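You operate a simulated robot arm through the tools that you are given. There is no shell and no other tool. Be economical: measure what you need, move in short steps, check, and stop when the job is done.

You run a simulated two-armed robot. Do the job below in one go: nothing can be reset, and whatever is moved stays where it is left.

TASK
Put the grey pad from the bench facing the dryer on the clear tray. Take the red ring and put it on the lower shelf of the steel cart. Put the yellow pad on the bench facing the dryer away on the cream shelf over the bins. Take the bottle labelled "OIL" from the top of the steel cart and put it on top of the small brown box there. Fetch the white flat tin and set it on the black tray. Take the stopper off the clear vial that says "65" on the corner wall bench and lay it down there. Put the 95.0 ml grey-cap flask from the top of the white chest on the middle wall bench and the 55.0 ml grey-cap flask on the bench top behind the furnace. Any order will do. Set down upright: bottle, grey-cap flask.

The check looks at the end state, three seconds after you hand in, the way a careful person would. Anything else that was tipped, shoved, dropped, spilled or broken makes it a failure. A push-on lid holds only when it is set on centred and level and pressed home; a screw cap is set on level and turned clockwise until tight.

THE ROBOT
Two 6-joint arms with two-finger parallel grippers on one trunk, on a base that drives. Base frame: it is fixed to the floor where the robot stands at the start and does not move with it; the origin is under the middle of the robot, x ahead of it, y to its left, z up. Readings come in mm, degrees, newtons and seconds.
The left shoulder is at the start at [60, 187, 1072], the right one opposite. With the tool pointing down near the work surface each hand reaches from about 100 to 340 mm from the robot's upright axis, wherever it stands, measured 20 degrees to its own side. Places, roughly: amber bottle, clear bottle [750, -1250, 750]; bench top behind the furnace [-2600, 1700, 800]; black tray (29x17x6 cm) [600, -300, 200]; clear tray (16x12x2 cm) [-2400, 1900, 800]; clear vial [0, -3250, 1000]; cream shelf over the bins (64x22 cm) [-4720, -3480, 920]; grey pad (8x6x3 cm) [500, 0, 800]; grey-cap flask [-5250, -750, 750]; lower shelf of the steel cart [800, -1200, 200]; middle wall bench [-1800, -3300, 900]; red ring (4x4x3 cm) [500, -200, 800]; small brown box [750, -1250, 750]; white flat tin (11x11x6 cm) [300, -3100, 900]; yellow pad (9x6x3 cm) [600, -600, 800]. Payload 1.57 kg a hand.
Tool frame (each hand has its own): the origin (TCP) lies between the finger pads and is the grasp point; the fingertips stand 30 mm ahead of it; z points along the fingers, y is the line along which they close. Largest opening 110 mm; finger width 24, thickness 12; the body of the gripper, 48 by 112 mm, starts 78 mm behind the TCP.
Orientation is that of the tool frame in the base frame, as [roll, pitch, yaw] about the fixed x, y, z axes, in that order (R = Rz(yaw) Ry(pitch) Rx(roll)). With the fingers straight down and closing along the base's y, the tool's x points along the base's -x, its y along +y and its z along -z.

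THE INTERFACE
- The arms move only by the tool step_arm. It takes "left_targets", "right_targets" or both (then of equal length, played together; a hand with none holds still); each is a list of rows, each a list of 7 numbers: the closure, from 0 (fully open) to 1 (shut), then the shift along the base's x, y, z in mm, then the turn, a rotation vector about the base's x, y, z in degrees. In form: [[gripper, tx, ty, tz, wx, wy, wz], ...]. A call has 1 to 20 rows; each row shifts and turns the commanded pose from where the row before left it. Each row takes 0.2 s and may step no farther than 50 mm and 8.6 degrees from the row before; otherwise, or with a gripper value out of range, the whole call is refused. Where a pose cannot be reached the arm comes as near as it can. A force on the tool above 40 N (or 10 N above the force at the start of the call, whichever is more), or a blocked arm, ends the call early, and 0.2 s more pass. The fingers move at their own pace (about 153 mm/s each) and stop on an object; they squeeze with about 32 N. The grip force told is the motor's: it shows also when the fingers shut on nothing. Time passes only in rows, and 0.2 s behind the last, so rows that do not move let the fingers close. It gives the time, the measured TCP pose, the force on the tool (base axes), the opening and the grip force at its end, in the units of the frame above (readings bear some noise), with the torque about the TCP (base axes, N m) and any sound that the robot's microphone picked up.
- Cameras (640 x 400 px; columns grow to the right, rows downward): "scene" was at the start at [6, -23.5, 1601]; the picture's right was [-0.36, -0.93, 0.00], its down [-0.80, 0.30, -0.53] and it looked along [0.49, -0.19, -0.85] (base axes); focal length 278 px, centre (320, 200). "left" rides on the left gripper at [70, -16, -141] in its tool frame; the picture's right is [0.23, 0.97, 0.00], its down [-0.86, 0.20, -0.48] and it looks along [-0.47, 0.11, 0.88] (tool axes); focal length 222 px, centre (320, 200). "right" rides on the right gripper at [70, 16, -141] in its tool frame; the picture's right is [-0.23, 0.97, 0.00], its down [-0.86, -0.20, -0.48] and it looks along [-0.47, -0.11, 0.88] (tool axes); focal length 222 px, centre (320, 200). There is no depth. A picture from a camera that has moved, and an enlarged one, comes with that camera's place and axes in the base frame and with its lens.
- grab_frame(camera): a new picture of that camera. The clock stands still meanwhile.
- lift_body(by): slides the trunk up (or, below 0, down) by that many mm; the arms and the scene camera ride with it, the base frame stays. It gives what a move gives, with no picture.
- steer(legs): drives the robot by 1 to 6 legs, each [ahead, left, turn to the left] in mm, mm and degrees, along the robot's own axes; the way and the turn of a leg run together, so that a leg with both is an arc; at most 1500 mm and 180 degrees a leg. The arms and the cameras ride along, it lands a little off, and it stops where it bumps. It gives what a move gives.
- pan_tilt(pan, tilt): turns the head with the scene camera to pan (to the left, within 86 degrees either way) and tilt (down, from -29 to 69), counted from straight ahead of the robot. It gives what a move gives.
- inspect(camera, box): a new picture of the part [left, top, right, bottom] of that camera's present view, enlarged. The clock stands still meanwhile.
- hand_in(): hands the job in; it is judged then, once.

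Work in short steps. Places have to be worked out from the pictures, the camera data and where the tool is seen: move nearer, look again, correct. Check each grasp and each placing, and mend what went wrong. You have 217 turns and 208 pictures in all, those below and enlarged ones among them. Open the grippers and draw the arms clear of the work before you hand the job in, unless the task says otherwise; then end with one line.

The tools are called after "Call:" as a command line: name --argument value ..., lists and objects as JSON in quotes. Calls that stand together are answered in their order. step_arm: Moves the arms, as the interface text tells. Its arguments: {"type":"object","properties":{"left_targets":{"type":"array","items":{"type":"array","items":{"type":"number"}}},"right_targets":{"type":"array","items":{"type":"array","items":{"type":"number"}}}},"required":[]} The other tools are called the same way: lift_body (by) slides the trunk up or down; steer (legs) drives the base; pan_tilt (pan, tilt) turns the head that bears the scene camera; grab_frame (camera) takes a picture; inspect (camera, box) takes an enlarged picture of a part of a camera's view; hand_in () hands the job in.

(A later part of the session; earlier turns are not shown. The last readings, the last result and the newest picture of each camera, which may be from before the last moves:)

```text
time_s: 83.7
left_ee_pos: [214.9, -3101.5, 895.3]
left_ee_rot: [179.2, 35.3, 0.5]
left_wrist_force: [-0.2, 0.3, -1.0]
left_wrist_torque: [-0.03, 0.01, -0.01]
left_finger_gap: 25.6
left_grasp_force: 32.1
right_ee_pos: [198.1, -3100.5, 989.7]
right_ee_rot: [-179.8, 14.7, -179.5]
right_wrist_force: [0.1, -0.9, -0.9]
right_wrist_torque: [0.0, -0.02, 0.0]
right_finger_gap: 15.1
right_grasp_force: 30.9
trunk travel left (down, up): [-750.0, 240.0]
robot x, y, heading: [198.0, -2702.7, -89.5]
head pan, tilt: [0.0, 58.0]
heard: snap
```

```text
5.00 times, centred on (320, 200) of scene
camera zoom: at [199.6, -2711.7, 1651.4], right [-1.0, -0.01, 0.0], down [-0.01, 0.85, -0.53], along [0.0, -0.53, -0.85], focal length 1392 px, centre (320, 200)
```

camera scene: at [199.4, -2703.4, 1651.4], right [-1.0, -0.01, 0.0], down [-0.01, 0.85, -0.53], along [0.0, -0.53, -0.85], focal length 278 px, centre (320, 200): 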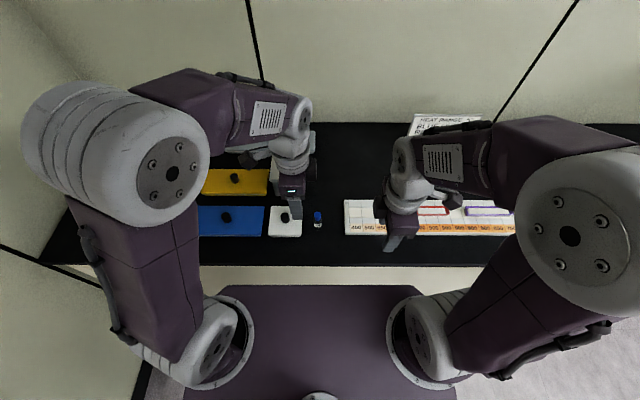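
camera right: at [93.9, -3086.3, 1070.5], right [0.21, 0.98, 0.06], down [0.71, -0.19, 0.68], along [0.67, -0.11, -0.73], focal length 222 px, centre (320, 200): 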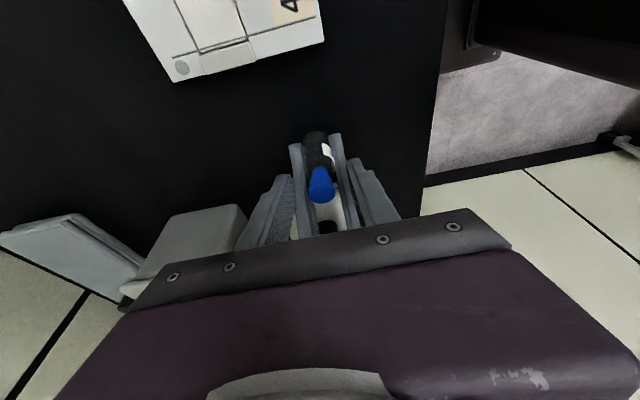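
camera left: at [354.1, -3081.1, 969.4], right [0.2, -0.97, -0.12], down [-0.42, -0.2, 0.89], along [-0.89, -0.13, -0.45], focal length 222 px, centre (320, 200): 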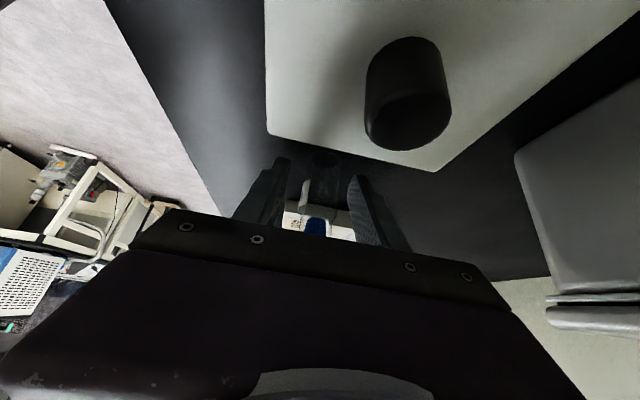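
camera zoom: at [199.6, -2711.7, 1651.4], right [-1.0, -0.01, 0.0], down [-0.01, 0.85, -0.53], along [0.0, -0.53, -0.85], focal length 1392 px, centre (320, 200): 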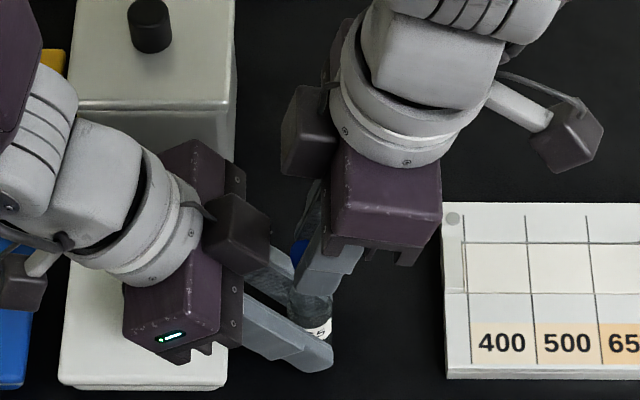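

A snap was heard; the stopper is off. I lift clear, carry it to free bench beside the vial and lower toward the surface.

Call:
step_arm --right_targets '[[0.95, 0, 0, 30, 0, 0, 0], [0.95, -25, 15, 0, 0, 0, 0], [0.95, -25, 15, 0, 0, 0, 0], [0.95, 0, 0, -35, 0, 0, 0], [0.95, 0, 0, -35, 0, 0, 0], [0.95, 0, 0, -20, 0, 0, 0], [0.95, 0, 0, 0, 0, 0, 0]]'

Call:
inspect --camera "scene" --box '[270, 170, 370, 240]'

Call:
grab_frame --camera "right"

```text
time_s: 85.3
left_ee_pos: [216.2, -3102.6, 897.3]
left_ee_rot: [179.4, 35.4, 0.3]
left_wrist_force: [-0.3, 0.3, 0.4]
left_wrist_torque: [0.02, -0.02, -0.02]
left_finger_gap: 26.1
left_grasp_force: 32.0
right_ee_pos: [148.6, -3072.4, 927.6]
right_ee_rot: [-179.9, 14.8, -179.6]
right_wrist_force: [-0.7, 0.2, 0.6]
right_wrist_torque: [0.01, 0.0, 0.04]
right_finger_gap: 15.0
right_grasp_force: 30.9
trunk travel left (down, up): [-750.0, 240.0]
robot x, y, heading: [195.9, -2703.0, -89.6]
head pan, tilt: [0.0, 58.0]
```

```text
5.71 times, centred on (320, 205) of scene
camera zoom: at [200.0, -2712.3, 1651.4], right [-1.0, -0.01, 0.0], down [-0.01, 0.85, -0.53], along [0.0, -0.53, -0.85], focal length 1591 px, centre (320, 171)
```

zoom: 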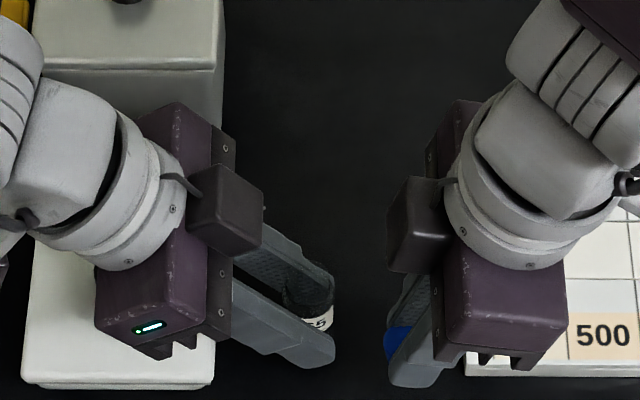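

```text
144 pictures are left
camera right: at [44.1, -3056.7, 1048.2], right [0.21, 0.98, 0.06], down [0.71, -0.19, 0.68], along [0.67, -0.11, -0.73], focal length 222 px, centre (320, 200)
```

right: 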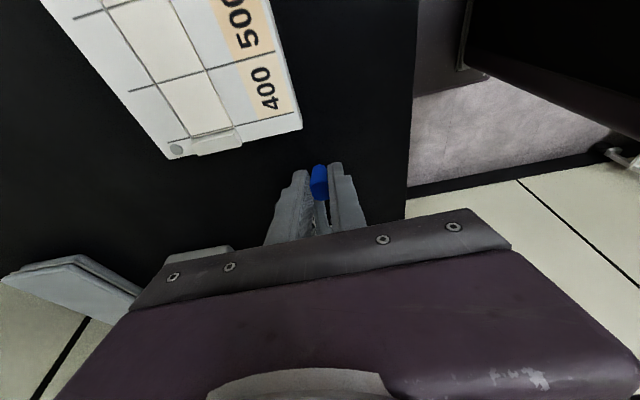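

I lower the stopper slowly to touch the bench.

Call:
step_arm --right_targets '[[0.95, 0, 0, -8, 0, 0, 0], [0.95, 0, 0, -6, 0, 0, 0], [0.95, 0, 0, -3, 0, 0, 0], [0.95, 0, 0, -3, 0, 0, 0], [0.95, 0, 0, -3, 0, 0, 0], [0.95, 0, 0, -3, 0, 0, 0], [0.95, 0, 0, -2, 0, 0, 0], [0.95, 0, 0, -2, 0, 0, 0]]'

Call:
inspect --camera "right" --box '[250, 130, 390, 250]'

```text
time_s: 87.1
left_ee_pos: [216.3, -3101.3, 896.3]
left_ee_rot: [179.3, 35.4, 0.4]
left_wrist_force: [-0.9, 0.3, 0.0]
left_wrist_torque: [-0.01, 0.02, 0.02]
left_finger_gap: 26.1
left_grasp_force: 31.7
right_ee_pos: [147.7, -3070.7, 900.3]
right_ee_rot: [-179.7, 14.8, -179.6]
right_wrist_force: [-2.3, -0.5, 19.5]
right_wrist_torque: [-0.03, -0.09, -0.03]
right_finger_gap: 15.0
right_grasp_force: 31.1
trunk travel left (down, up): [-750.0, 240.0]
robot x, y, heading: [199.6, -2704.7, -89.6]
head pan, tilt: [0.0, 58.0]
```

```text
3.33 times, centred on (320, 190) of right
camera zoom: at [44.1, -3055.4, 1020.0], right [0.21, 0.98, 0.05], down [0.71, -0.19, 0.68], along [0.68, -0.11, -0.73], focal length 740 px, centre (320, 233)
```

zoom: 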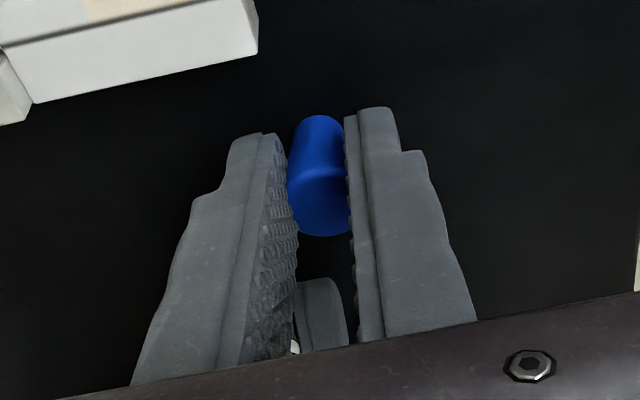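

Contact at TCP 900. I release the stopper, rise, and let the left hand free the vial and withdraw along its axis.

Call:
step_arm --right_targets '[[0.95, 0, 0, 1, 0, 0, 0], [0.8, 0, 0, 0, 0, 0, 0], [0.6, 0, 0, 0, 0, 0, 0], [0.6, 0, 0, 20, 0, 0, 0], [0.6, 0, 0, 40, 0, 0, 0], [0.6, 0, 0, 40, 0, 0, 0], [0.6, 0, 0, 40, 0, 0, 0]]' --left_targets '[[0.9, 0, 0, 0, 0, 0, 0], [0.7, 0, 0, 0, 0, 0, 0], [0.545, 0, 0, 0, 0, 0, 0], [0.545, 0, 0, 0, 0, 0, 0], [0.545, 12, 0, 16, 0, 0, 0], [0.545, 17, 0, 24, 0, 0, 0], [0.545, 17, 0, 24, 0, 0, 0]]'

Call:
inspect --camera "scene" --box '[270, 180, 370, 250]'

```text
time_s: 88.7
left_ee_pos: [261.2, -3100.7, 959.6]
left_ee_rot: [179.3, 35.4, 0.4]
left_wrist_force: [0.3, 0.2, 0.2]
left_wrist_torque: [-0.04, 0.0, 0.05]
left_finger_gap: 50.0
left_grasp_force: 0.1
right_ee_pos: [147.9, -3069.7, 1039.6]
right_ee_rot: [-179.8, 14.6, -179.5]
right_wrist_force: [-0.1, -0.3, -1.1]
right_wrist_torque: [-0.02, -0.01, -0.02]
right_finger_gap: 44.1
right_grasp_force: 0.0
trunk travel left (down, up): [-750.0, 240.0]
robot x, y, heading: [195.6, -2702.0, -89.7]
head pan, tilt: [0.0, 58.0]
```

```text
5.71 times, centred on (320, 215) of scene
camera zoom: at [200.0, -2710.4, 1651.3], right [-1.0, -0.01, 0.0], down [-0.01, 0.85, -0.53], along [0.0, -0.53, -0.85], focal length 1591 px, centre (320, 114)
```

zoom: 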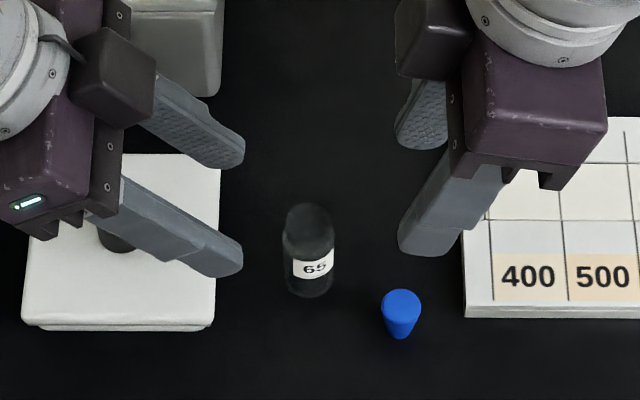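

Stopper stands on the bench, vial upright and open. Now the tin: I straighten the left hand above it to inspect its size and neighbours, and move the right hand away.

Call:
step_arm --left_targets '[[0, 8, 0, 25, 0, -7, 0], [0, 8, 0, 25, 0, -7, 0], [0, 8, 0, 25, 0, -7, 0], [0, 8, 0, 25, 0, -7, 0], [0, 8, 0, 20, 0, -7, 0], [0, 0, 0, 0, 0, -0.5, 0]]' --right_targets '[[0.6, -10, 15, 15, 0, 7.5, 0], [0.6, -15, 20, 15, 0, 7.3, 0], [0.6, -20, 20, 15, 0, 0, 0], [0.6, -20, 20, 10, 0, 0, 0], [0.6, -20, 0, 0, 0, 0, 0], [0.6, 0, 0, 0, 0, 0, 0]]'

Call:
grab_frame --camera "left"

Call:
inspect --camera "scene" --box '[220, 160, 340, 240]'

```text
time_s: 90.1
left_ee_pos: [302.5, -3102.5, 1077.8]
left_ee_rot: [179.0, -0.1, 0.5]
left_wrist_force: [0.1, -0.1, -0.5]
left_wrist_torque: [0.02, 0.01, 0.01]
left_finger_gap: 110.1
left_grasp_force: 0.1
right_ee_pos: [63.4, -2996.8, 1094.5]
right_ee_rot: [180.0, -0.1, -179.5]
right_wrist_force: [-0.2, -0.4, 0.1]
right_wrist_torque: [0.03, 0.0, 0.02]
right_finger_gap: 43.8
right_grasp_force: 0.1
trunk travel left (down, up): [-750.0, 240.0]
robot x, y, heading: [195.2, -2707.5, -89.4]
head pan, tilt: [0.0, 58.0]
```

```text
141 pictures are left
camera left: at [371.5, -3081.7, 1219.9], right [0.23, -0.97, 0.02], down [-0.86, -0.2, 0.48], along [-0.46, -0.13, -0.88], focal length 222 px, centre (320, 200)
```

left: 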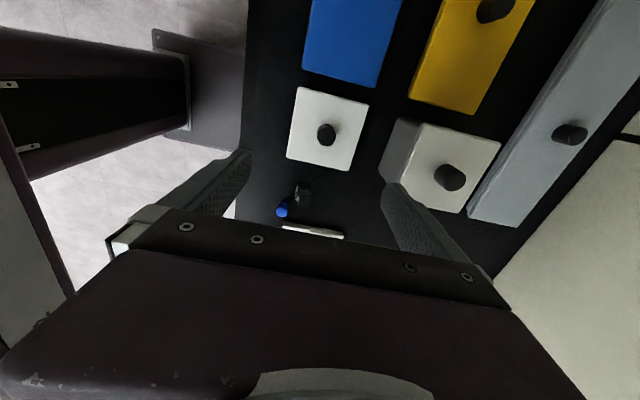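

```text
5.00 times, centred on (280, 200) of scene
camera zoom: at [199.9, -2713.1, 1651.4], right [-1.0, -0.01, 0.0], down [-0.01, 0.85, -0.53], along [0.0, -0.53, -0.85], focal length 1392 px, centre (520, 200)
```

zoom: 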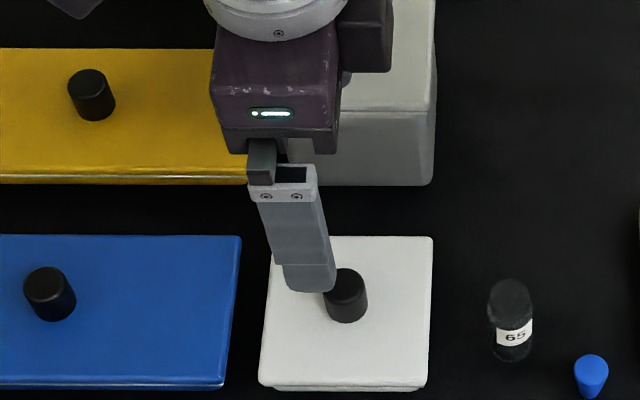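

The tin is ≈100 mm wide with ≥45 mm clear behind it, so a body grip along y is possible. I center above (312,-3111) and descend to just above the lid to check.

Call:
step_arm --left_targets '[[0, 8, -8, -40, 0.5, 0, 0], [0, 0, 0, -45, 0.5, 0, 0], [0, 0, 0, -48, 0, 0, 0], [0, 0, 0, 0, 0, 0, 0]]'

Call:
grab_frame --camera "left"

Call:
inspect --camera "scene" --box '[240, 170, 340, 250]'

```text
time_s: 91.1
left_ee_pos: [309.8, -3109.1, 946.2]
left_ee_rot: [179.9, -0.2, 0.4]
left_wrist_force: [0.6, -0.6, 0.5]
left_wrist_torque: [0.01, 0.01, -0.05]
left_finger_gap: 109.9
left_grasp_force: 0.1
right_ee_pos: [62.3, -2995.1, 1095.6]
right_ee_rot: [-179.9, 0.0, -179.5]
right_wrist_force: [-0.3, 0.5, 0.1]
right_wrist_torque: [0.04, 0.01, 0.0]
right_finger_gap: 44.2
right_grasp_force: 0.0
trunk travel left (down, up): [-750.0, 240.0]
robot x, y, heading: [198.7, -2700.9, -89.5]
head pan, tilt: [0.0, 58.0]
```

```text
139 pictures are left
camera left: at [378.5, -3091.1, 1086.7], right [0.23, -0.97, 0.0], down [-0.86, -0.2, 0.48], along [-0.46, -0.11, -0.88], focal length 222 px, centre (320, 200)
```

left: 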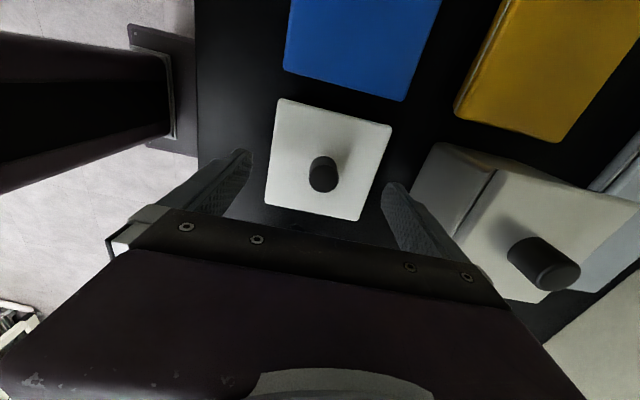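

```text
5.00 times, centred on (290, 210) of scene
camera zoom: at [199.7, -2711.9, 1651.4], right [-1.0, -0.01, 0.0], down [-0.01, 0.85, -0.53], along [0.0, -0.53, -0.85], focal length 1392 px, centre (470, 150)
```

zoom: 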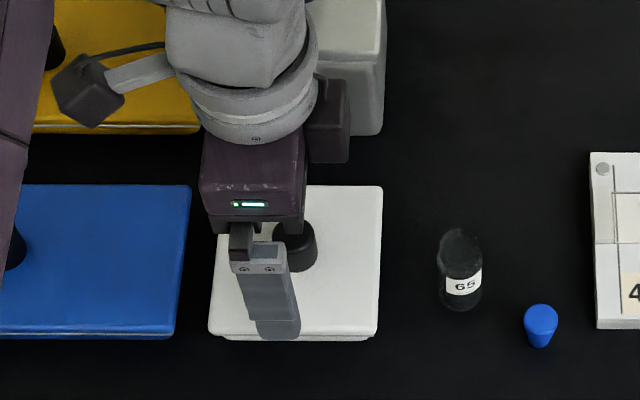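

Tin is square to the hand: center (310,-3110.7), 97 mm wide. I descend with fingers fully open, then close.

Call:
step_arm --left_targets '[[0, 0, -1.5, -20, 0, 0, 0], [0, 0, 0, -20, 0, 0, 0], [0, 0, 0, -12, 0, 0, 0], [0, 0, 0, -5, 0, 0, 0], [0, 0, 0, 0, 0, 0, 0], [0.1, 0, 0, 0, 0, 0, 0], [0.3, 0, 0, 0, 0, 0, 0], [0.3, 0, 0, 0, 0, 0, 0]]'

Call:
inspect --camera "scene" --box '[240, 170, 340, 250]'

Call:
grab_frame --camera "left"

```text
time_s: 92.9
left_ee_pos: [310.0, -3110.0, 890.2]
left_ee_rot: [179.8, -0.1, 0.3]
left_wrist_force: [1.6, 1.1, 16.8]
left_wrist_torque: [0.94, 0.16, -0.06]
left_finger_gap: 101.2
left_grasp_force: 31.6
right_ee_pos: [62.6, -2994.0, 1094.5]
right_ee_rot: [-179.9, -0.1, -179.5]
right_wrist_force: [0.0, -0.3, -0.2]
right_wrist_torque: [-0.03, 0.02, 0.02]
right_finger_gap: 44.0
right_grasp_force: 0.0
trunk travel left (down, up): [-750.0, 240.0]
robot x, y, heading: [194.6, -2705.5, -89.4]
head pan, tilt: [0.0, 58.0]
```

```text
5.00 times, centred on (290, 210) of scene
camera zoom: at [199.3, -2710.1, 1651.5], right [-1.0, -0.01, 0.0], down [-0.01, 0.85, -0.53], along [0.0, -0.53, -0.85], focal length 1392 px, centre (470, 150)
```

zoom: 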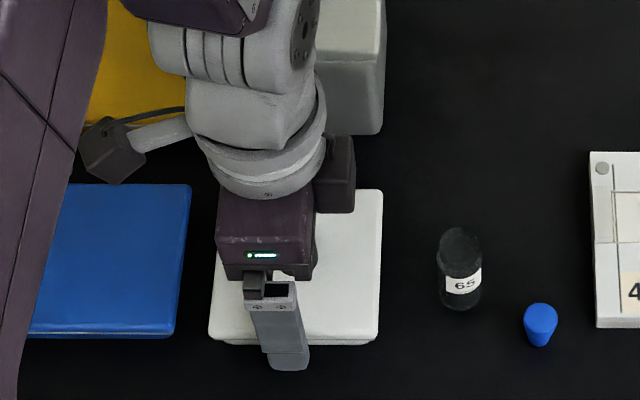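

```text
136 pictures are left
camera left: at [379.3, -3091.4, 1030.8], right [0.23, -0.97, 0.0], down [-0.86, -0.2, 0.48], along [-0.46, -0.11, -0.88], focal length 222 px, centre (320, 200)
```

left: 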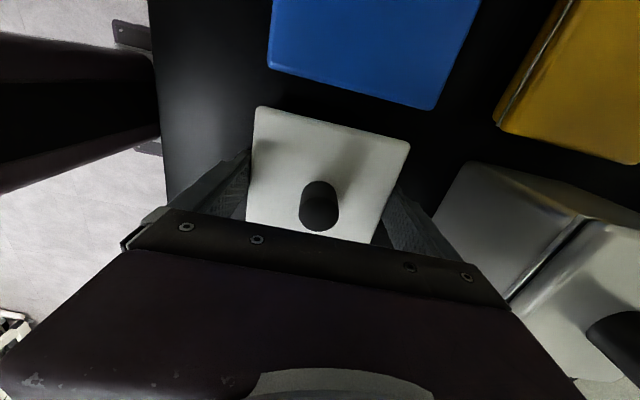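

Gripped at 101 mm with tips touching the bench. I lift slowly and check.

Call:
step_arm --left_targets '[[0.3, 0, 0, 3, 0, 0, 0], [0.3, 0, 0, 8, 0, 0, 0], [0.3, 0, 0, 15, 0, 0, 0], [0.3, 0, 0, 30, 0, 0, 0], [0.3, 0, 0, 40, 0, 0, 0], [0.3, 0, 0, 40, 0, 0, 0]]'

Call:
inspect --camera "scene" --box '[240, 170, 340, 250]'

Call:
grab_frame --camera "right"

```text
time_s: 94.3
left_ee_pos: [309.9, -3110.3, 1026.2]
left_ee_rot: [180.0, -0.2, 0.4]
left_wrist_force: [-0.5, 0.1, -2.5]
left_wrist_torque: [-0.04, -0.02, 0.03]
left_finger_gap: 101.4
left_grasp_force: 31.9
right_ee_pos: [63.0, -2996.2, 1095.8]
right_ee_rot: [-179.9, -0.1, -179.4]
right_wrist_force: [0.5, -0.1, 0.8]
right_wrist_torque: [-0.03, -0.02, 0.04]
right_finger_gap: 44.1
right_grasp_force: 0.1
trunk travel left (down, up): [-750.0, 240.0]
robot x, y, heading: [198.0, -2701.4, -89.9]
head pan, tilt: [0.0, 58.0]
```

```text
5.00 times, centred on (290, 210) of scene
camera zoom: at [199.7, -2711.3, 1651.3], right [-1.0, -0.01, 0.0], down [-0.01, 0.85, -0.53], along [0.0, -0.53, -0.85], focal length 1392 px, centre (470, 150)
```

zoom: 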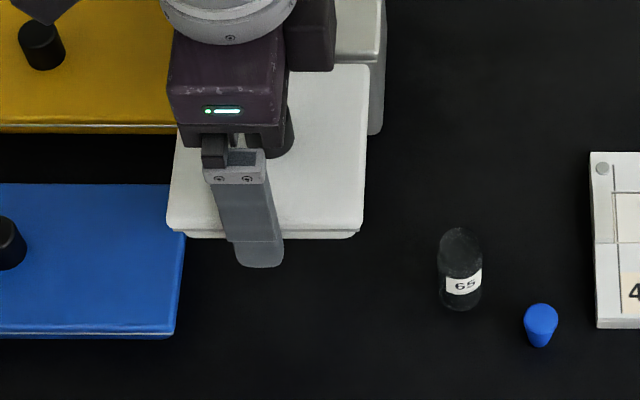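

```text
134 pictures are left
camera right: at [-7.4, -2980.6, 1237.9], right [0.22, 0.98, 0.0], down [0.86, -0.19, 0.48], along [0.47, -0.11, -0.88], focal length 222 px, centre (320, 200)
```

right: 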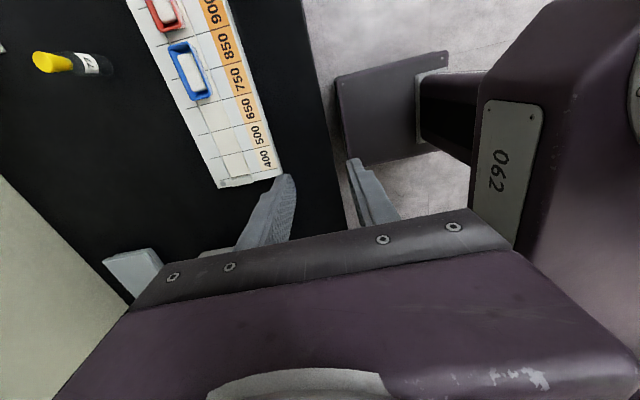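

The tin came up whole (2.5 N). I drive back to the first bench, staying clear of the cart, and look at the black tray.

Call:
steer --legs '[[-400, 0, 0], [0, 0, 90], [-380, 0, 0], [0, 1450, 0], [0, 500, 0]]'

Call:
pan_tilt --pan 5 --tilt 45

Call:
grab_frame --camera "scene"

```text
time_s: 112.1
left_ee_pos: [176.5, -232.6, 1026.2]
left_ee_rot: [-180.0, -0.2, 91.3]
left_wrist_force: [-0.8, 0.3, -2.6]
left_wrist_torque: [-0.02, 0.0, 0.0]
left_finger_gap: 101.4
left_grasp_force: 32.4
right_ee_pos: [65.9, -482.1, 1094.7]
right_ee_rot: [180.0, -0.1, -88.7]
right_wrist_force: [0.8, -0.3, 0.1]
right_wrist_torque: [-0.02, -0.01, 0.0]
right_finger_gap: 44.1
right_grasp_force: 0.1
trunk travel left (down, up): [-750.0, 240.0]
robot x, y, heading: [-228.3, -352.9, 1.5]
head pan, tilt: [0.0, 58.0]
```

```text
time_s: 112.8
left_ee_pos: [177.2, -233.0, 1025.2]
left_ee_rot: [180.0, -0.2, 91.2]
left_wrist_force: [0.5, 0.2, -1.7]
left_wrist_torque: [0.0, -0.01, 0.0]
left_finger_gap: 101.4
left_grasp_force: 31.6
right_ee_pos: [65.1, -480.6, 1096.3]
right_ee_rot: [180.0, 0.0, -88.6]
right_wrist_force: [0.3, -0.1, 0.1]
right_wrist_torque: [-0.01, -0.03, -0.02]
right_finger_gap: 44.2
right_grasp_force: 0.1
trunk travel left (down, up): [-750.0, 240.0]
robot x, y, heading: [-228.7, -351.7, 1.2]
head pan, tilt: [5.0, 45.0]
```

```text
133 pictures are left
camera scene: at [-205.4, -342.5, 1668.4], right [0.11, -0.99, 0.0], down [-0.7, -0.08, -0.71], along [0.7, 0.08, -0.71], focal length 278 px, centre (320, 200)
```

scene: 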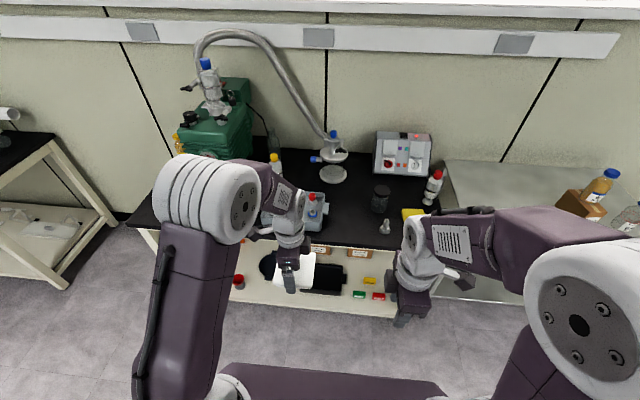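

I turn both tools back to lateral closing and lower the trunk, then look under the bench.

Call:
step_arm --left_targets '[[0.3, 0, 0, 0, 0, 0, 8.1], [0.3, 0, 0, 0, 0, 0, 8.1], [0.3, 0, 0, 0, 0, 0, 8.1], [0.3, 0, 0, 0, 0, 0, 8.1], [0.3, 0, 0, 0, 0, 0, 8.1], [0.3, 0, 0, 0, 0, 0, 8.1], [0.3, 0, 0, 0, 0, 0, 8.1], [0.3, 0, 0, 0, 0, 0, 8.1], [0.3, 0, 0, 0, 0, 0, 8.1], [0.3, 0, 0, 0, 0, 0, 8.1], [0.3, 0, 0, 0, 0, 0, 8.8]]' --right_targets '[[0.6, 0, -8, 0, 0, 0, -8.2], [0.6, 0, -8, 0, 0, 0, -8.2], [0.6, 0, -8, 0, 0, 0, -8.2], [0.6, 0, -8, 0, 0, 0, -8.2], [0.6, 0, -8, 0, 0, 0, -8.2], [0.6, 0, -8, 0, 0, 0, -8.2], [0.6, 0, -8, 0, 0, 0, -8.2], [0.6, 0, -8, 0, 0, 0, -8.2], [0.6, 0, -8, 0, 0, 0, -8.2], [0.6, 0, -8, 0, 0, 0, -8.2], [0.6, 0, 0, 0, 0, 0, -8.2]]'

Call:
lift_body --by -400

Call:
lift_body --by -340

Call:
pan_tilt --pan 5 --tilt 35

Call:
grab_frame --camera "scene"

Call:
grab_frame --camera "left"

```text
refused: row 11 steps farther than a row can; nothing moved
```

```text
time_s: 116.6
left_ee_pos: [176.9, -233.2, 625.7]
left_ee_rot: [180.0, 0.0, 91.3]
left_wrist_force: [0.4, 0.4, -1.7]
left_wrist_torque: [0.05, 0.0, 0.0]
left_finger_gap: 101.4
left_grasp_force: 31.6
right_ee_pos: [67.0, -483.1, 695.0]
right_ee_rot: [180.0, -0.2, -88.7]
right_wrist_force: [-0.3, -0.2, 0.2]
right_wrist_torque: [0.01, 0.01, 0.0]
right_finger_gap: 44.0
right_grasp_force: 0.0
trunk travel left (down, up): [-350.0, 640.0]
robot x, y, heading: [-227.6, -353.0, 1.2]
head pan, tilt: [5.0, 45.0]
```

```text
time_s: 120.0
left_ee_pos: [176.2, -232.3, 286.6]
left_ee_rot: [-179.9, -0.1, 91.3]
left_wrist_force: [0.6, 0.9, -1.6]
left_wrist_torque: [0.04, -0.01, 0.0]
left_finger_gap: 101.4
left_grasp_force: 31.9
right_ee_pos: [65.6, -481.4, 355.8]
right_ee_rot: [-180.0, -0.1, -88.7]
right_wrist_force: [-1.2, -0.2, 0.4]
right_wrist_torque: [0.01, 0.04, -0.01]
right_finger_gap: 43.8
right_grasp_force: 0.1
trunk travel left (down, up): [-10.0, 980.0]
robot x, y, heading: [-229.3, -350.9, 1.1]
head pan, tilt: [5.0, 45.0]
```

```text
time_s: 120.7
left_ee_pos: [176.4, -232.6, 286.9]
left_ee_rot: [-180.0, -0.1, 91.3]
left_wrist_force: [-0.2, -0.1, -0.9]
left_wrist_torque: [-0.01, -0.03, -0.03]
left_finger_gap: 101.6
left_grasp_force: 31.9
right_ee_pos: [65.7, -482.9, 355.6]
right_ee_rot: [180.0, 0.0, -88.6]
right_wrist_force: [0.7, 0.1, -0.2]
right_wrist_torque: [0.0, -0.01, 0.03]
right_finger_gap: 43.7
right_grasp_force: 0.1
trunk travel left (down, up): [-10.0, 980.0]
robot x, y, heading: [-224.9, -351.4, 1.2]
head pan, tilt: [5.0, 35.0]
```

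```text
132 pictures are left
camera scene: at [-198.8, -342.5, 943.2], right [0.11, -0.99, 0.0], down [-0.57, -0.06, -0.82], along [0.81, 0.09, -0.57], focal length 278 px, centre (320, 200)
```

scene: 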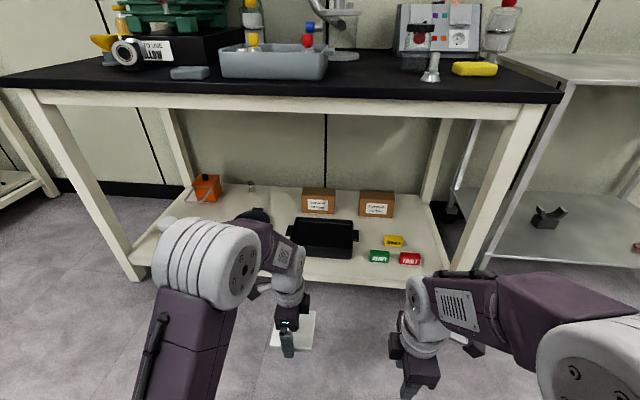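

```text
131 pictures are left
camera left: at [159.0, -162.3, 426.4], right [0.97, 0.25, 0.0], down [0.22, -0.85, 0.48], along [0.12, -0.46, -0.88], focal length 222 px, centre (320, 200)
```

left: 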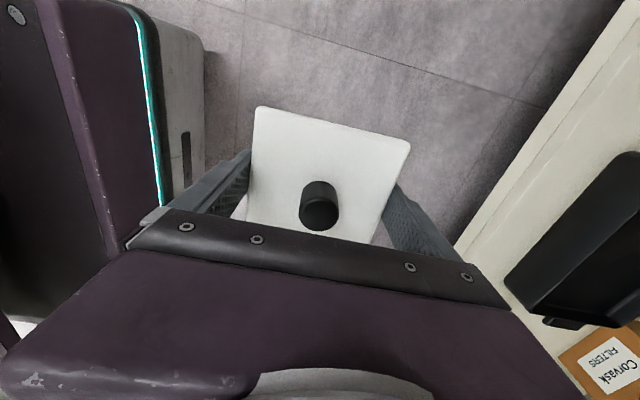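

The tray's front wall is near x 510, y center ≈ -270. I rotate the tin hand to lateral closing, raising it slightly, then check.

Call:
step_arm --left_targets '[[0.3, 0, -3, 3.5, 0, 0, 7.3], [0.3, 0, -3, 3.5, 0, 0, 7.3], [0.3, 0, -3, 3.5, 0, 0, 7.3], [0.3, 0, -3, 3.5, 0, 0, 7.3], [0.3, 0, -3, 3.5, 0, 0, 7.3], [0.3, 0, -3, 3.5, 0, 0, 7.3], [0.3, 0, -3, 3.5, 0, 0, 7.3], [0.3, 0, -3, 3.5, 0, 0, 7.3], [0.3, 0, -3, 3.5, 0, 0, 7.3], [0.3, 0, -3, 3.5, 0, 0, 7.3], [0.3, 0, -3, 3.5, 0, 0, 7.3], [0.3, 0, -3, 3.5, 0, 0, 7.3]]'

Call:
steer --legs '[[0, 0, -1.2], [280, 0, 0]]'

Call:
grab_frame --camera "scene"

Call:
grab_frame --camera "left"

```text
time_s: 123.3
left_ee_pos: [177.0, -268.5, 326.9]
left_ee_rot: [-180.0, -0.2, 179.1]
left_wrist_force: [0.1, 1.2, -1.9]
left_wrist_torque: [-0.01, -0.01, -0.04]
left_finger_gap: 101.4
left_grasp_force: 32.7
right_ee_pos: [65.3, -482.0, 355.2]
right_ee_rot: [180.0, 0.0, -88.6]
right_wrist_force: [0.8, 0.0, -1.4]
right_wrist_torque: [0.01, -0.02, 0.01]
right_finger_gap: 43.8
right_grasp_force: 0.0
trunk travel left (down, up): [-10.0, 980.0]
robot x, y, heading: [-229.3, -350.6, 1.5]
head pan, tilt: [5.0, 35.0]
```

```text
time_s: 125.6
left_ee_pos: [456.2, -276.1, 327.6]
left_ee_rot: [179.9, -0.2, 177.7]
left_wrist_force: [-0.3, -0.5, -1.7]
left_wrist_torque: [0.01, 0.03, 0.01]
left_finger_gap: 101.5
left_grasp_force: 32.3
right_ee_pos: [340.7, -487.3, 354.9]
right_ee_rot: [-180.0, -0.1, -89.8]
right_wrist_force: [0.0, 0.3, 0.4]
right_wrist_torque: [0.0, -0.01, 0.02]
right_finger_gap: 44.0
right_grasp_force: 0.1
trunk travel left (down, up): [-10.0, 980.0]
robot x, y, heading: [48.7, -347.9, 0.0]
head pan, tilt: [5.0, 35.0]
```

```text
130 pictures are left
camera scene: at [79.1, -342.4, 943.3], right [0.09, -1.0, 0.0], down [-0.57, -0.05, -0.82], along [0.82, 0.07, -0.57], focal length 278 px, centre (320, 200)
```

scene: 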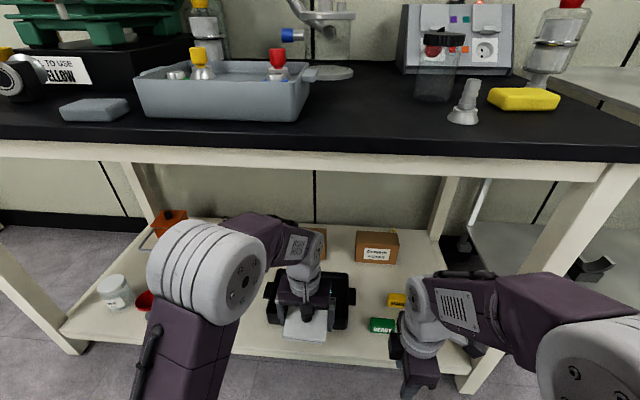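

```text
129 pictures are left
camera left: at [386.2, -288.5, 468.4], right [-0.19, 0.98, 0.0], down [0.86, 0.17, 0.48], along [0.47, 0.09, -0.88], focal length 222 px, centre (320, 200)
```

left: 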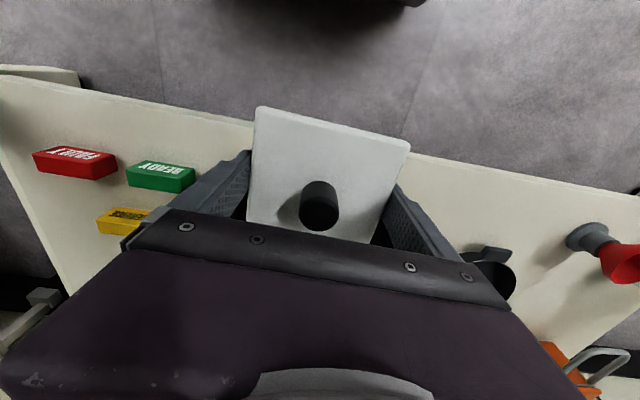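

Tray handles give its center at ≈(597,-266). I drive 130 mm forward so the tin comes over it.

Call:
steer --legs '[[130, 0, 0]]'

Call:
grab_frame --camera "left"

Call:
inspect --camera "scene" --box '[220, 220, 420, 400]'

```text
time_s: 126.9
left_ee_pos: [582.3, -277.4, 327.1]
left_ee_rot: [180.0, -0.1, 177.6]
left_wrist_force: [-0.3, 0.0, -2.0]
left_wrist_torque: [-0.03, 0.01, 0.01]
left_finger_gap: 101.5
left_grasp_force: 32.0
right_ee_pos: [468.8, -487.6, 354.8]
right_ee_rot: [-179.8, -0.2, -89.9]
right_wrist_force: [0.1, -0.6, -1.1]
right_wrist_torque: [-0.05, 0.01, 0.01]
right_finger_gap: 44.1
right_grasp_force: 0.1
trunk travel left (down, up): [-10.0, 980.0]
robot x, y, heading: [176.2, -350.3, 0.2]
head pan, tilt: [5.0, 35.0]
```

```text
128 pictures are left
camera left: at [512.9, -288.5, 467.7], right [-0.19, 0.98, 0.0], down [0.86, 0.16, 0.48], along [0.47, 0.09, -0.88], focal length 222 px, centre (320, 200)
```

left: 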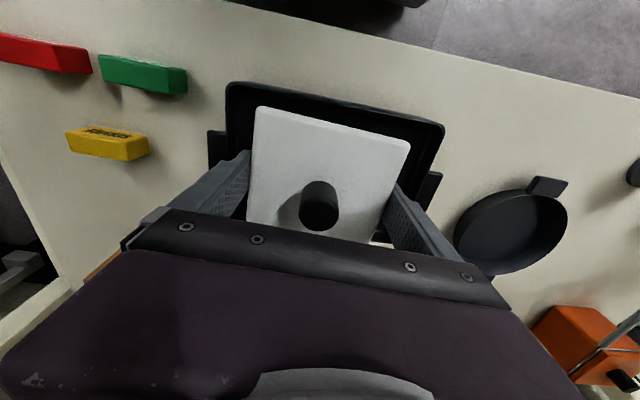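

```text
2.22 times, centred on (320, 310) of scene
camera zoom: at [204.8, -341.6, 942.2], right [0.09, -1.0, 0.0], down [-0.57, -0.05, -0.82], along [0.82, 0.07, -0.57], focal length 619 px, centre (320, -44)
```

zoom: 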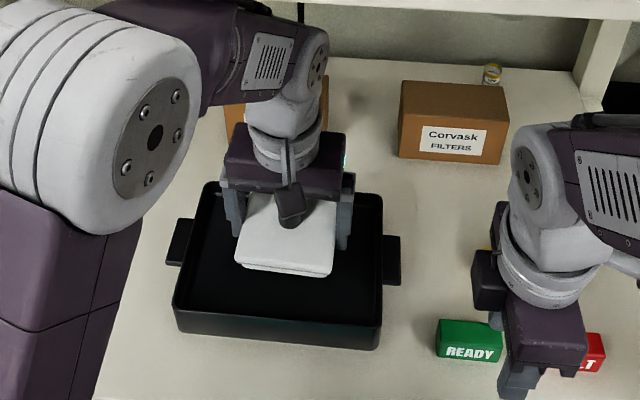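

Tray front rim at x≈524, center ≈ (603,-269). I shift the tin +20 mm forward, +8 left, and lower it gently into the tray.

Call:
step_arm --left_targets '[[0.3, 20, 8, 0, 0, 0, 2], [0.3, 0, 0, -25, 0, 0, 0], [0.3, 0, 0, -25, 0, 0, 0], [0.3, 0, 0, -10, 0, 0, 0], [0.3, 0, 0, -6, 0, 0, 0], [0.3, 0, 0, -3, 0, 0, 0], [0.3, 0, 0, -3, 0, 0, 0], [0.3, 0, 0, -3, 0, 0, 0], [0.3, 0, 0, -3, 0, 0, 0], [0.3, 0, 0, -3, 0, 0, 0], [0.3, 0, 0, -3, 0, 0, 0], [0.3, 0, 0, -3, 0, 0, 0], [0.3, 0, 0, -3, 0, 0, 0]]'

Call:
grab_frame --camera "left"

Call:
inspect --camera "scene" --box '[220, 220, 420, 400]'

```text
time_s: 129.7
left_ee_pos: [603.5, -268.6, 237.0]
left_ee_rot: [-180.0, -0.3, 179.7]
left_wrist_force: [-0.5, 0.6, -1.6]
left_wrist_torque: [0.0, 0.02, -0.05]
left_finger_gap: 101.7
left_grasp_force: 32.4
right_ee_pos: [469.0, -487.4, 356.2]
right_ee_rot: [179.9, 0.0, -89.7]
right_wrist_force: [0.6, -0.1, -0.1]
right_wrist_torque: [-0.01, -0.02, -0.01]
right_finger_gap: 44.2
right_grasp_force: 0.0
trunk travel left (down, up): [-10.0, 980.0]
robot x, y, heading: [176.6, -349.2, 0.0]
head pan, tilt: [5.0, 35.0]
```

```text
126 pictures are left
camera left: at [534.6, -282.9, 377.9], right [-0.22, 0.98, 0.0], down [0.86, 0.19, 0.47], along [0.46, 0.11, -0.88], focal length 222 px, centre (320, 200)
```

left: 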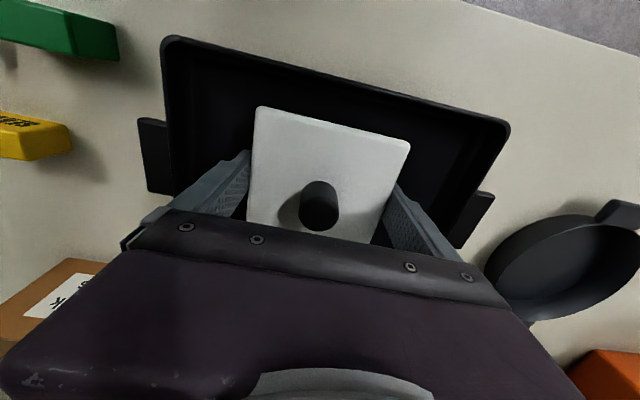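

```text
2.22 times, centred on (320, 310) of scene
camera zoom: at [207.4, -342.2, 943.3], right [0.09, -1.0, 0.0], down [-0.57, -0.05, -0.82], along [0.82, 0.07, -0.57], focal length 619 px, centre (320, -44)
```

zoom: 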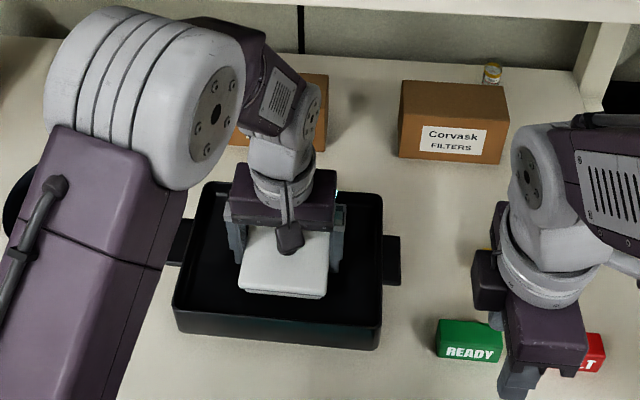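

No contact yet; I keep lowering in 3 mm rows.

Call:
step_arm --left_targets '[[0.3, 0, 0, -3, 0, 0, 0], [0.3, 0, 0, -3, 0, 0, 0], [0.3, 0, 0, -3, 0, 0, 0], [0.3, 0, 0, -3, 0, 0, 0], [0.3, 0, 0, -3, 0, 0, 0], [0.3, 0, 0, -3, 0, 0, 0], [0.3, 0, 0, -3, 0, 0, 0], [0.3, 0, 0, -3, 0, 0, 0], [0.3, 0, 0, -3, 0, 0, 0], [0.3, 0, 0, -3, 0, 0, 0], [0.3, 0, 0, -3, 0, 0, 0], [0.3, 0, 0, -3, 0, 0, 0]]'

Call:
grab_frame --camera "left"

```text
time_s: 130.9
left_ee_pos: [604.4, -268.7, 224.5]
left_ee_rot: [-180.0, -0.1, 179.6]
left_wrist_force: [-7.9, 1.4, 28.7]
left_wrist_torque: [-0.32, 0.42, -0.08]
left_finger_gap: 101.3
left_grasp_force: 31.8
right_ee_pos: [467.2, -489.6, 355.7]
right_ee_rot: [-179.7, -0.1, -89.8]
right_wrist_force: [-0.7, -0.2, 0.2]
right_wrist_torque: [-0.01, 0.01, -0.01]
right_finger_gap: 44.1
right_grasp_force: 0.0
trunk travel left (down, up): [-10.0, 980.0]
robot x, y, heading: [175.0, -351.7, 0.0]
head pan, tilt: [5.0, 35.0]
stopped in row 6 (left hand): the force on the tool passed its limit at 45 N (the readings are from after the stop); the commanded pose is now the measured one
```

```text
124 pictures are left
camera left: at [534.2, -283.2, 366.6], right [-0.22, 0.98, 0.0], down [0.86, 0.19, 0.48], along [0.47, 0.11, -0.88], focal length 222 px, centre (320, 200)
```

left: 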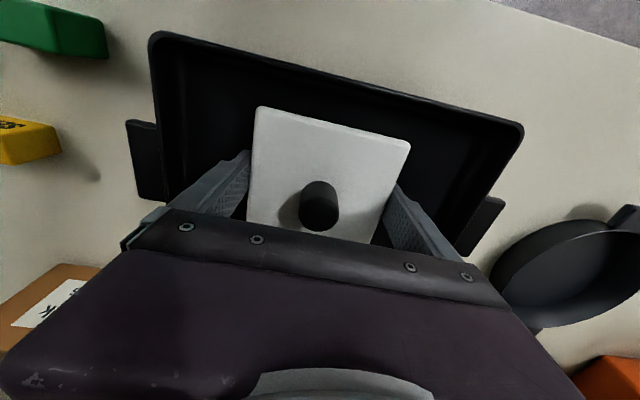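

The tin rests on the tray floor. I unload, open and rise straight.

Call:
step_arm --left_targets '[[0.3, 0, 0, 2, 0, 0, 0], [0.0, 0, 0, 0, 0, 0, 0], [0.0, 0, 0, 0, 0, 0, 0], [0.0, 0, 0, 15, 0, 0, 0], [0.0, 0, 0, 35, 0, 0, 0], [0.0, 0, 0, 40, 0, 0, 0]]'

Call:
grab_frame --camera "left"

```text
time_s: 132.3
left_ee_pos: [604.1, -269.0, 314.6]
left_ee_rot: [179.9, -0.2, 179.6]
left_wrist_force: [0.0, -0.2, -0.1]
left_wrist_torque: [0.01, -0.04, -0.02]
left_finger_gap: 109.8
left_grasp_force: 0.0
right_ee_pos: [468.3, -488.3, 355.4]
right_ee_rot: [-179.9, -0.1, -89.8]
right_wrist_force: [0.2, -0.1, 0.6]
right_wrist_torque: [0.01, 0.01, 0.01]
right_finger_gap: 44.0
right_grasp_force: 0.0
trunk travel left (down, up): [-10.0, 980.0]
robot x, y, heading: [175.9, -350.6, -0.2]
head pan, tilt: [5.0, 35.0]
```

```text
123 pictures are left
camera left: at [535.5, -283.3, 455.5], right [-0.22, 0.98, 0.0], down [0.86, 0.19, 0.48], along [0.46, 0.11, -0.88], focal length 222 px, centre (320, 200)
```

left: 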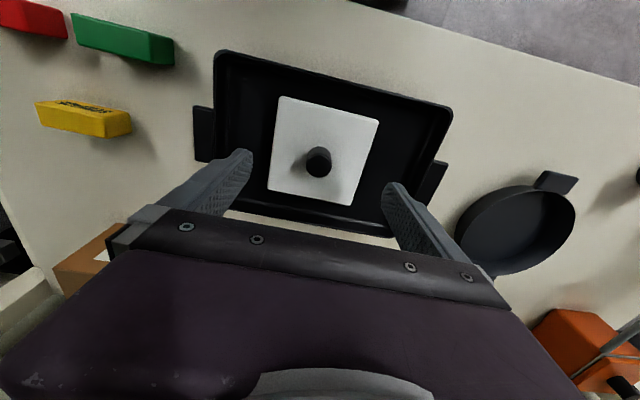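

The tin sits inside the black tray. I back out, raise the trunk, and go to the yellow pad with the right hand.

Call:
steer --legs '[[-260, 0, 0], [0, -140, 0]]'

Call:
lift_body --by 400

Call:
lift_body --by 320

Call:
step_arm --left_targets '[[0, -40, 10, 20, 0, 0, 0], [0, -40, 10, 20, 0, 0, 0], [0, -30, 10, 20, 0, 0, 0]]' --right_targets '[[0, 25, 0, 20, 0, 0, 0], [0, 25, 0, 20, 0, 0, 0], [0, 25, 0, 0, 0, 0, 0]]'

Call:
steer --legs '[[230, 0, 0]]'

Call:
grab_frame --camera "right"

```text
time_s: 135.1
left_ee_pos: [345.3, -408.6, 313.9]
left_ee_rot: [179.9, -0.2, 179.7]
left_wrist_force: [-1.5, -0.6, -0.4]
left_wrist_torque: [-0.01, 0.03, -0.03]
left_finger_gap: 109.8
left_grasp_force: 0.0
right_ee_pos: [209.5, -627.4, 355.7]
right_ee_rot: [180.0, -0.2, -89.6]
right_wrist_force: [0.4, -0.4, -0.2]
right_wrist_torque: [0.02, 0.02, -0.05]
right_finger_gap: 44.0
right_grasp_force: 0.1
trunk travel left (down, up): [-10.0, 980.0]
robot x, y, heading: [-84.1, -491.9, 0.1]
head pan, tilt: [5.0, 35.0]
```

```text
time_s: 139.0
left_ee_pos: [345.0, -409.1, 714.4]
left_ee_rot: [-180.0, -0.2, 179.7]
left_wrist_force: [0.8, 0.0, 0.2]
left_wrist_torque: [0.03, 0.02, 0.01]
left_finger_gap: 110.1
left_grasp_force: 0.2
right_ee_pos: [209.8, -627.7, 755.4]
right_ee_rot: [-179.9, -0.1, -89.8]
right_wrist_force: [-0.2, -0.1, -0.1]
right_wrist_torque: [0.02, -0.01, 0.01]
right_finger_gap: 44.1
right_grasp_force: 0.1
trunk travel left (down, up): [-410.0, 580.0]
robot x, y, heading: [-80.9, -492.3, 0.1]
head pan, tilt: [5.0, 35.0]
```

```text
time_s: 142.1
left_ee_pos: [345.6, -409.1, 1034.7]
left_ee_rot: [-180.0, -0.1, 179.8]
left_wrist_force: [0.1, 0.5, 0.0]
left_wrist_torque: [-0.01, -0.01, 0.01]
left_finger_gap: 110.3
left_grasp_force: 0.0
right_ee_pos: [209.0, -627.8, 1075.6]
right_ee_rot: [-179.9, 0.0, -89.7]
right_wrist_force: [-0.1, 0.0, 0.3]
right_wrist_torque: [0.02, -0.01, -0.03]
right_finger_gap: 44.3
right_grasp_force: 0.1
trunk travel left (down, up): [-730.0, 260.0]
robot x, y, heading: [-78.2, -491.3, 0.1]
head pan, tilt: [5.0, 35.0]
```

```text
time_s: 142.9
left_ee_pos: [236.0, -380.2, 1094.4]
left_ee_rot: [180.0, -0.3, 179.6]
left_wrist_force: [-0.1, 0.7, 1.0]
left_wrist_torque: [0.0, 0.0, 0.03]
left_finger_gap: 109.8
left_grasp_force: 0.1
right_ee_pos: [285.3, -628.4, 1116.7]
right_ee_rot: [-180.0, -0.1, -89.7]
right_wrist_force: [-1.4, 0.2, -0.1]
right_wrist_torque: [0.01, -0.02, 0.01]
right_finger_gap: 109.9
right_grasp_force: 0.0
trunk travel left (down, up): [-730.0, 260.0]
robot x, y, heading: [-80.7, -491.5, 0.2]
head pan, tilt: [5.0, 35.0]
```

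```text
time_s: 144.7
left_ee_pos: [465.0, -378.8, 1094.1]
left_ee_rot: [180.0, -0.2, 179.7]
left_wrist_force: [0.6, 0.7, -0.2]
left_wrist_torque: [-0.02, 0.01, -0.03]
left_finger_gap: 109.9
left_grasp_force: 0.1
right_ee_pos: [513.7, -626.0, 1115.9]
right_ee_rot: [-179.9, -0.1, -89.7]
right_wrist_force: [0.4, -0.4, -0.8]
right_wrist_torque: [-0.02, -0.04, 0.0]
right_finger_gap: 110.2
right_grasp_force: 0.0
trunk travel left (down, up): [-730.0, 260.0]
robot x, y, heading: [148.8, -492.8, 0.4]
head pan, tilt: [5.0, 35.0]
```

```text
122 pictures are left
camera right: at [497.1, -697.4, 1258.6], right [-0.97, 0.22, 0.0], down [0.19, 0.86, 0.48], along [0.11, 0.46, -0.88], focal length 222 px, centre (320, 200)
```

right: 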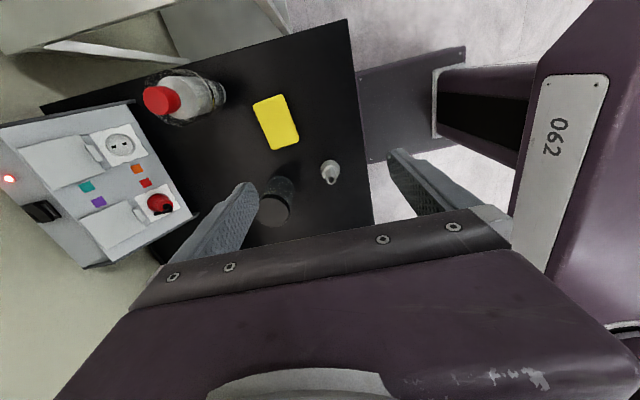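

Yellow pad center ≈ (594,-648), long side along y. I move 30 mm closer and descend over it, closing axis along x.

Call:
steer --legs '[[30, 0, 0]]'

Call:
step_arm --right_targets '[[0, 26, -11, -30, 0, 0, 2], [0, 25, -10, -35, 0, 0, 2], [0, 0, 0, -45, 0, 0, 0], [0, 0, 0, -45, 0, 0, 0], [0, 0, 0, 0, 0, 0, 0]]'

Call:
grab_frame --camera "right"

```text
time_s: 145.5
left_ee_pos: [490.6, -378.3, 1095.9]
left_ee_rot: [180.0, 0.1, 179.7]
left_wrist_force: [-1.1, 0.1, 1.1]
left_wrist_torque: [-0.02, -0.06, -0.01]
left_finger_gap: 110.1
left_grasp_force: 0.0
right_ee_pos: [539.1, -627.4, 1117.1]
right_ee_rot: [-179.8, -0.1, -89.7]
right_wrist_force: [-0.7, -0.1, 0.2]
right_wrist_torque: [0.0, -0.06, 0.05]
right_finger_gap: 110.0
right_grasp_force: 0.0
trunk travel left (down, up): [-730.0, 260.0]
robot x, y, heading: [180.4, -488.6, 0.3]
head pan, tilt: [5.0, 35.0]
```

```text
time_s: 146.7
left_ee_pos: [494.2, -378.3, 1094.5]
left_ee_rot: [179.9, -0.2, 179.7]
left_wrist_force: [0.4, 0.8, 0.4]
left_wrist_torque: [0.0, 0.02, -0.02]
left_finger_gap: 109.9
left_grasp_force: 0.1
right_ee_pos: [594.8, -647.8, 959.5]
right_ee_rot: [-179.8, -0.2, -85.7]
right_wrist_force: [0.7, -0.4, 0.2]
right_wrist_torque: [-0.01, 0.0, -0.01]
right_finger_gap: 110.0
right_grasp_force: 0.0
trunk travel left (down, up): [-730.0, 260.0]
robot x, y, heading: [177.1, -492.6, 0.4]
head pan, tilt: [5.0, 35.0]
```

```text
121 pictures are left
camera right: at [582.6, -719.1, 1102.7], right [-0.99, 0.15, 0.0], down [0.13, 0.87, 0.48], along [0.07, 0.47, -0.88], focal length 222 px, centre (320, 200)
```

right: 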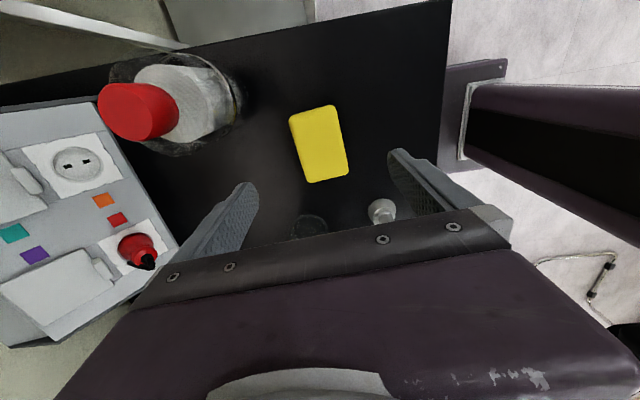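

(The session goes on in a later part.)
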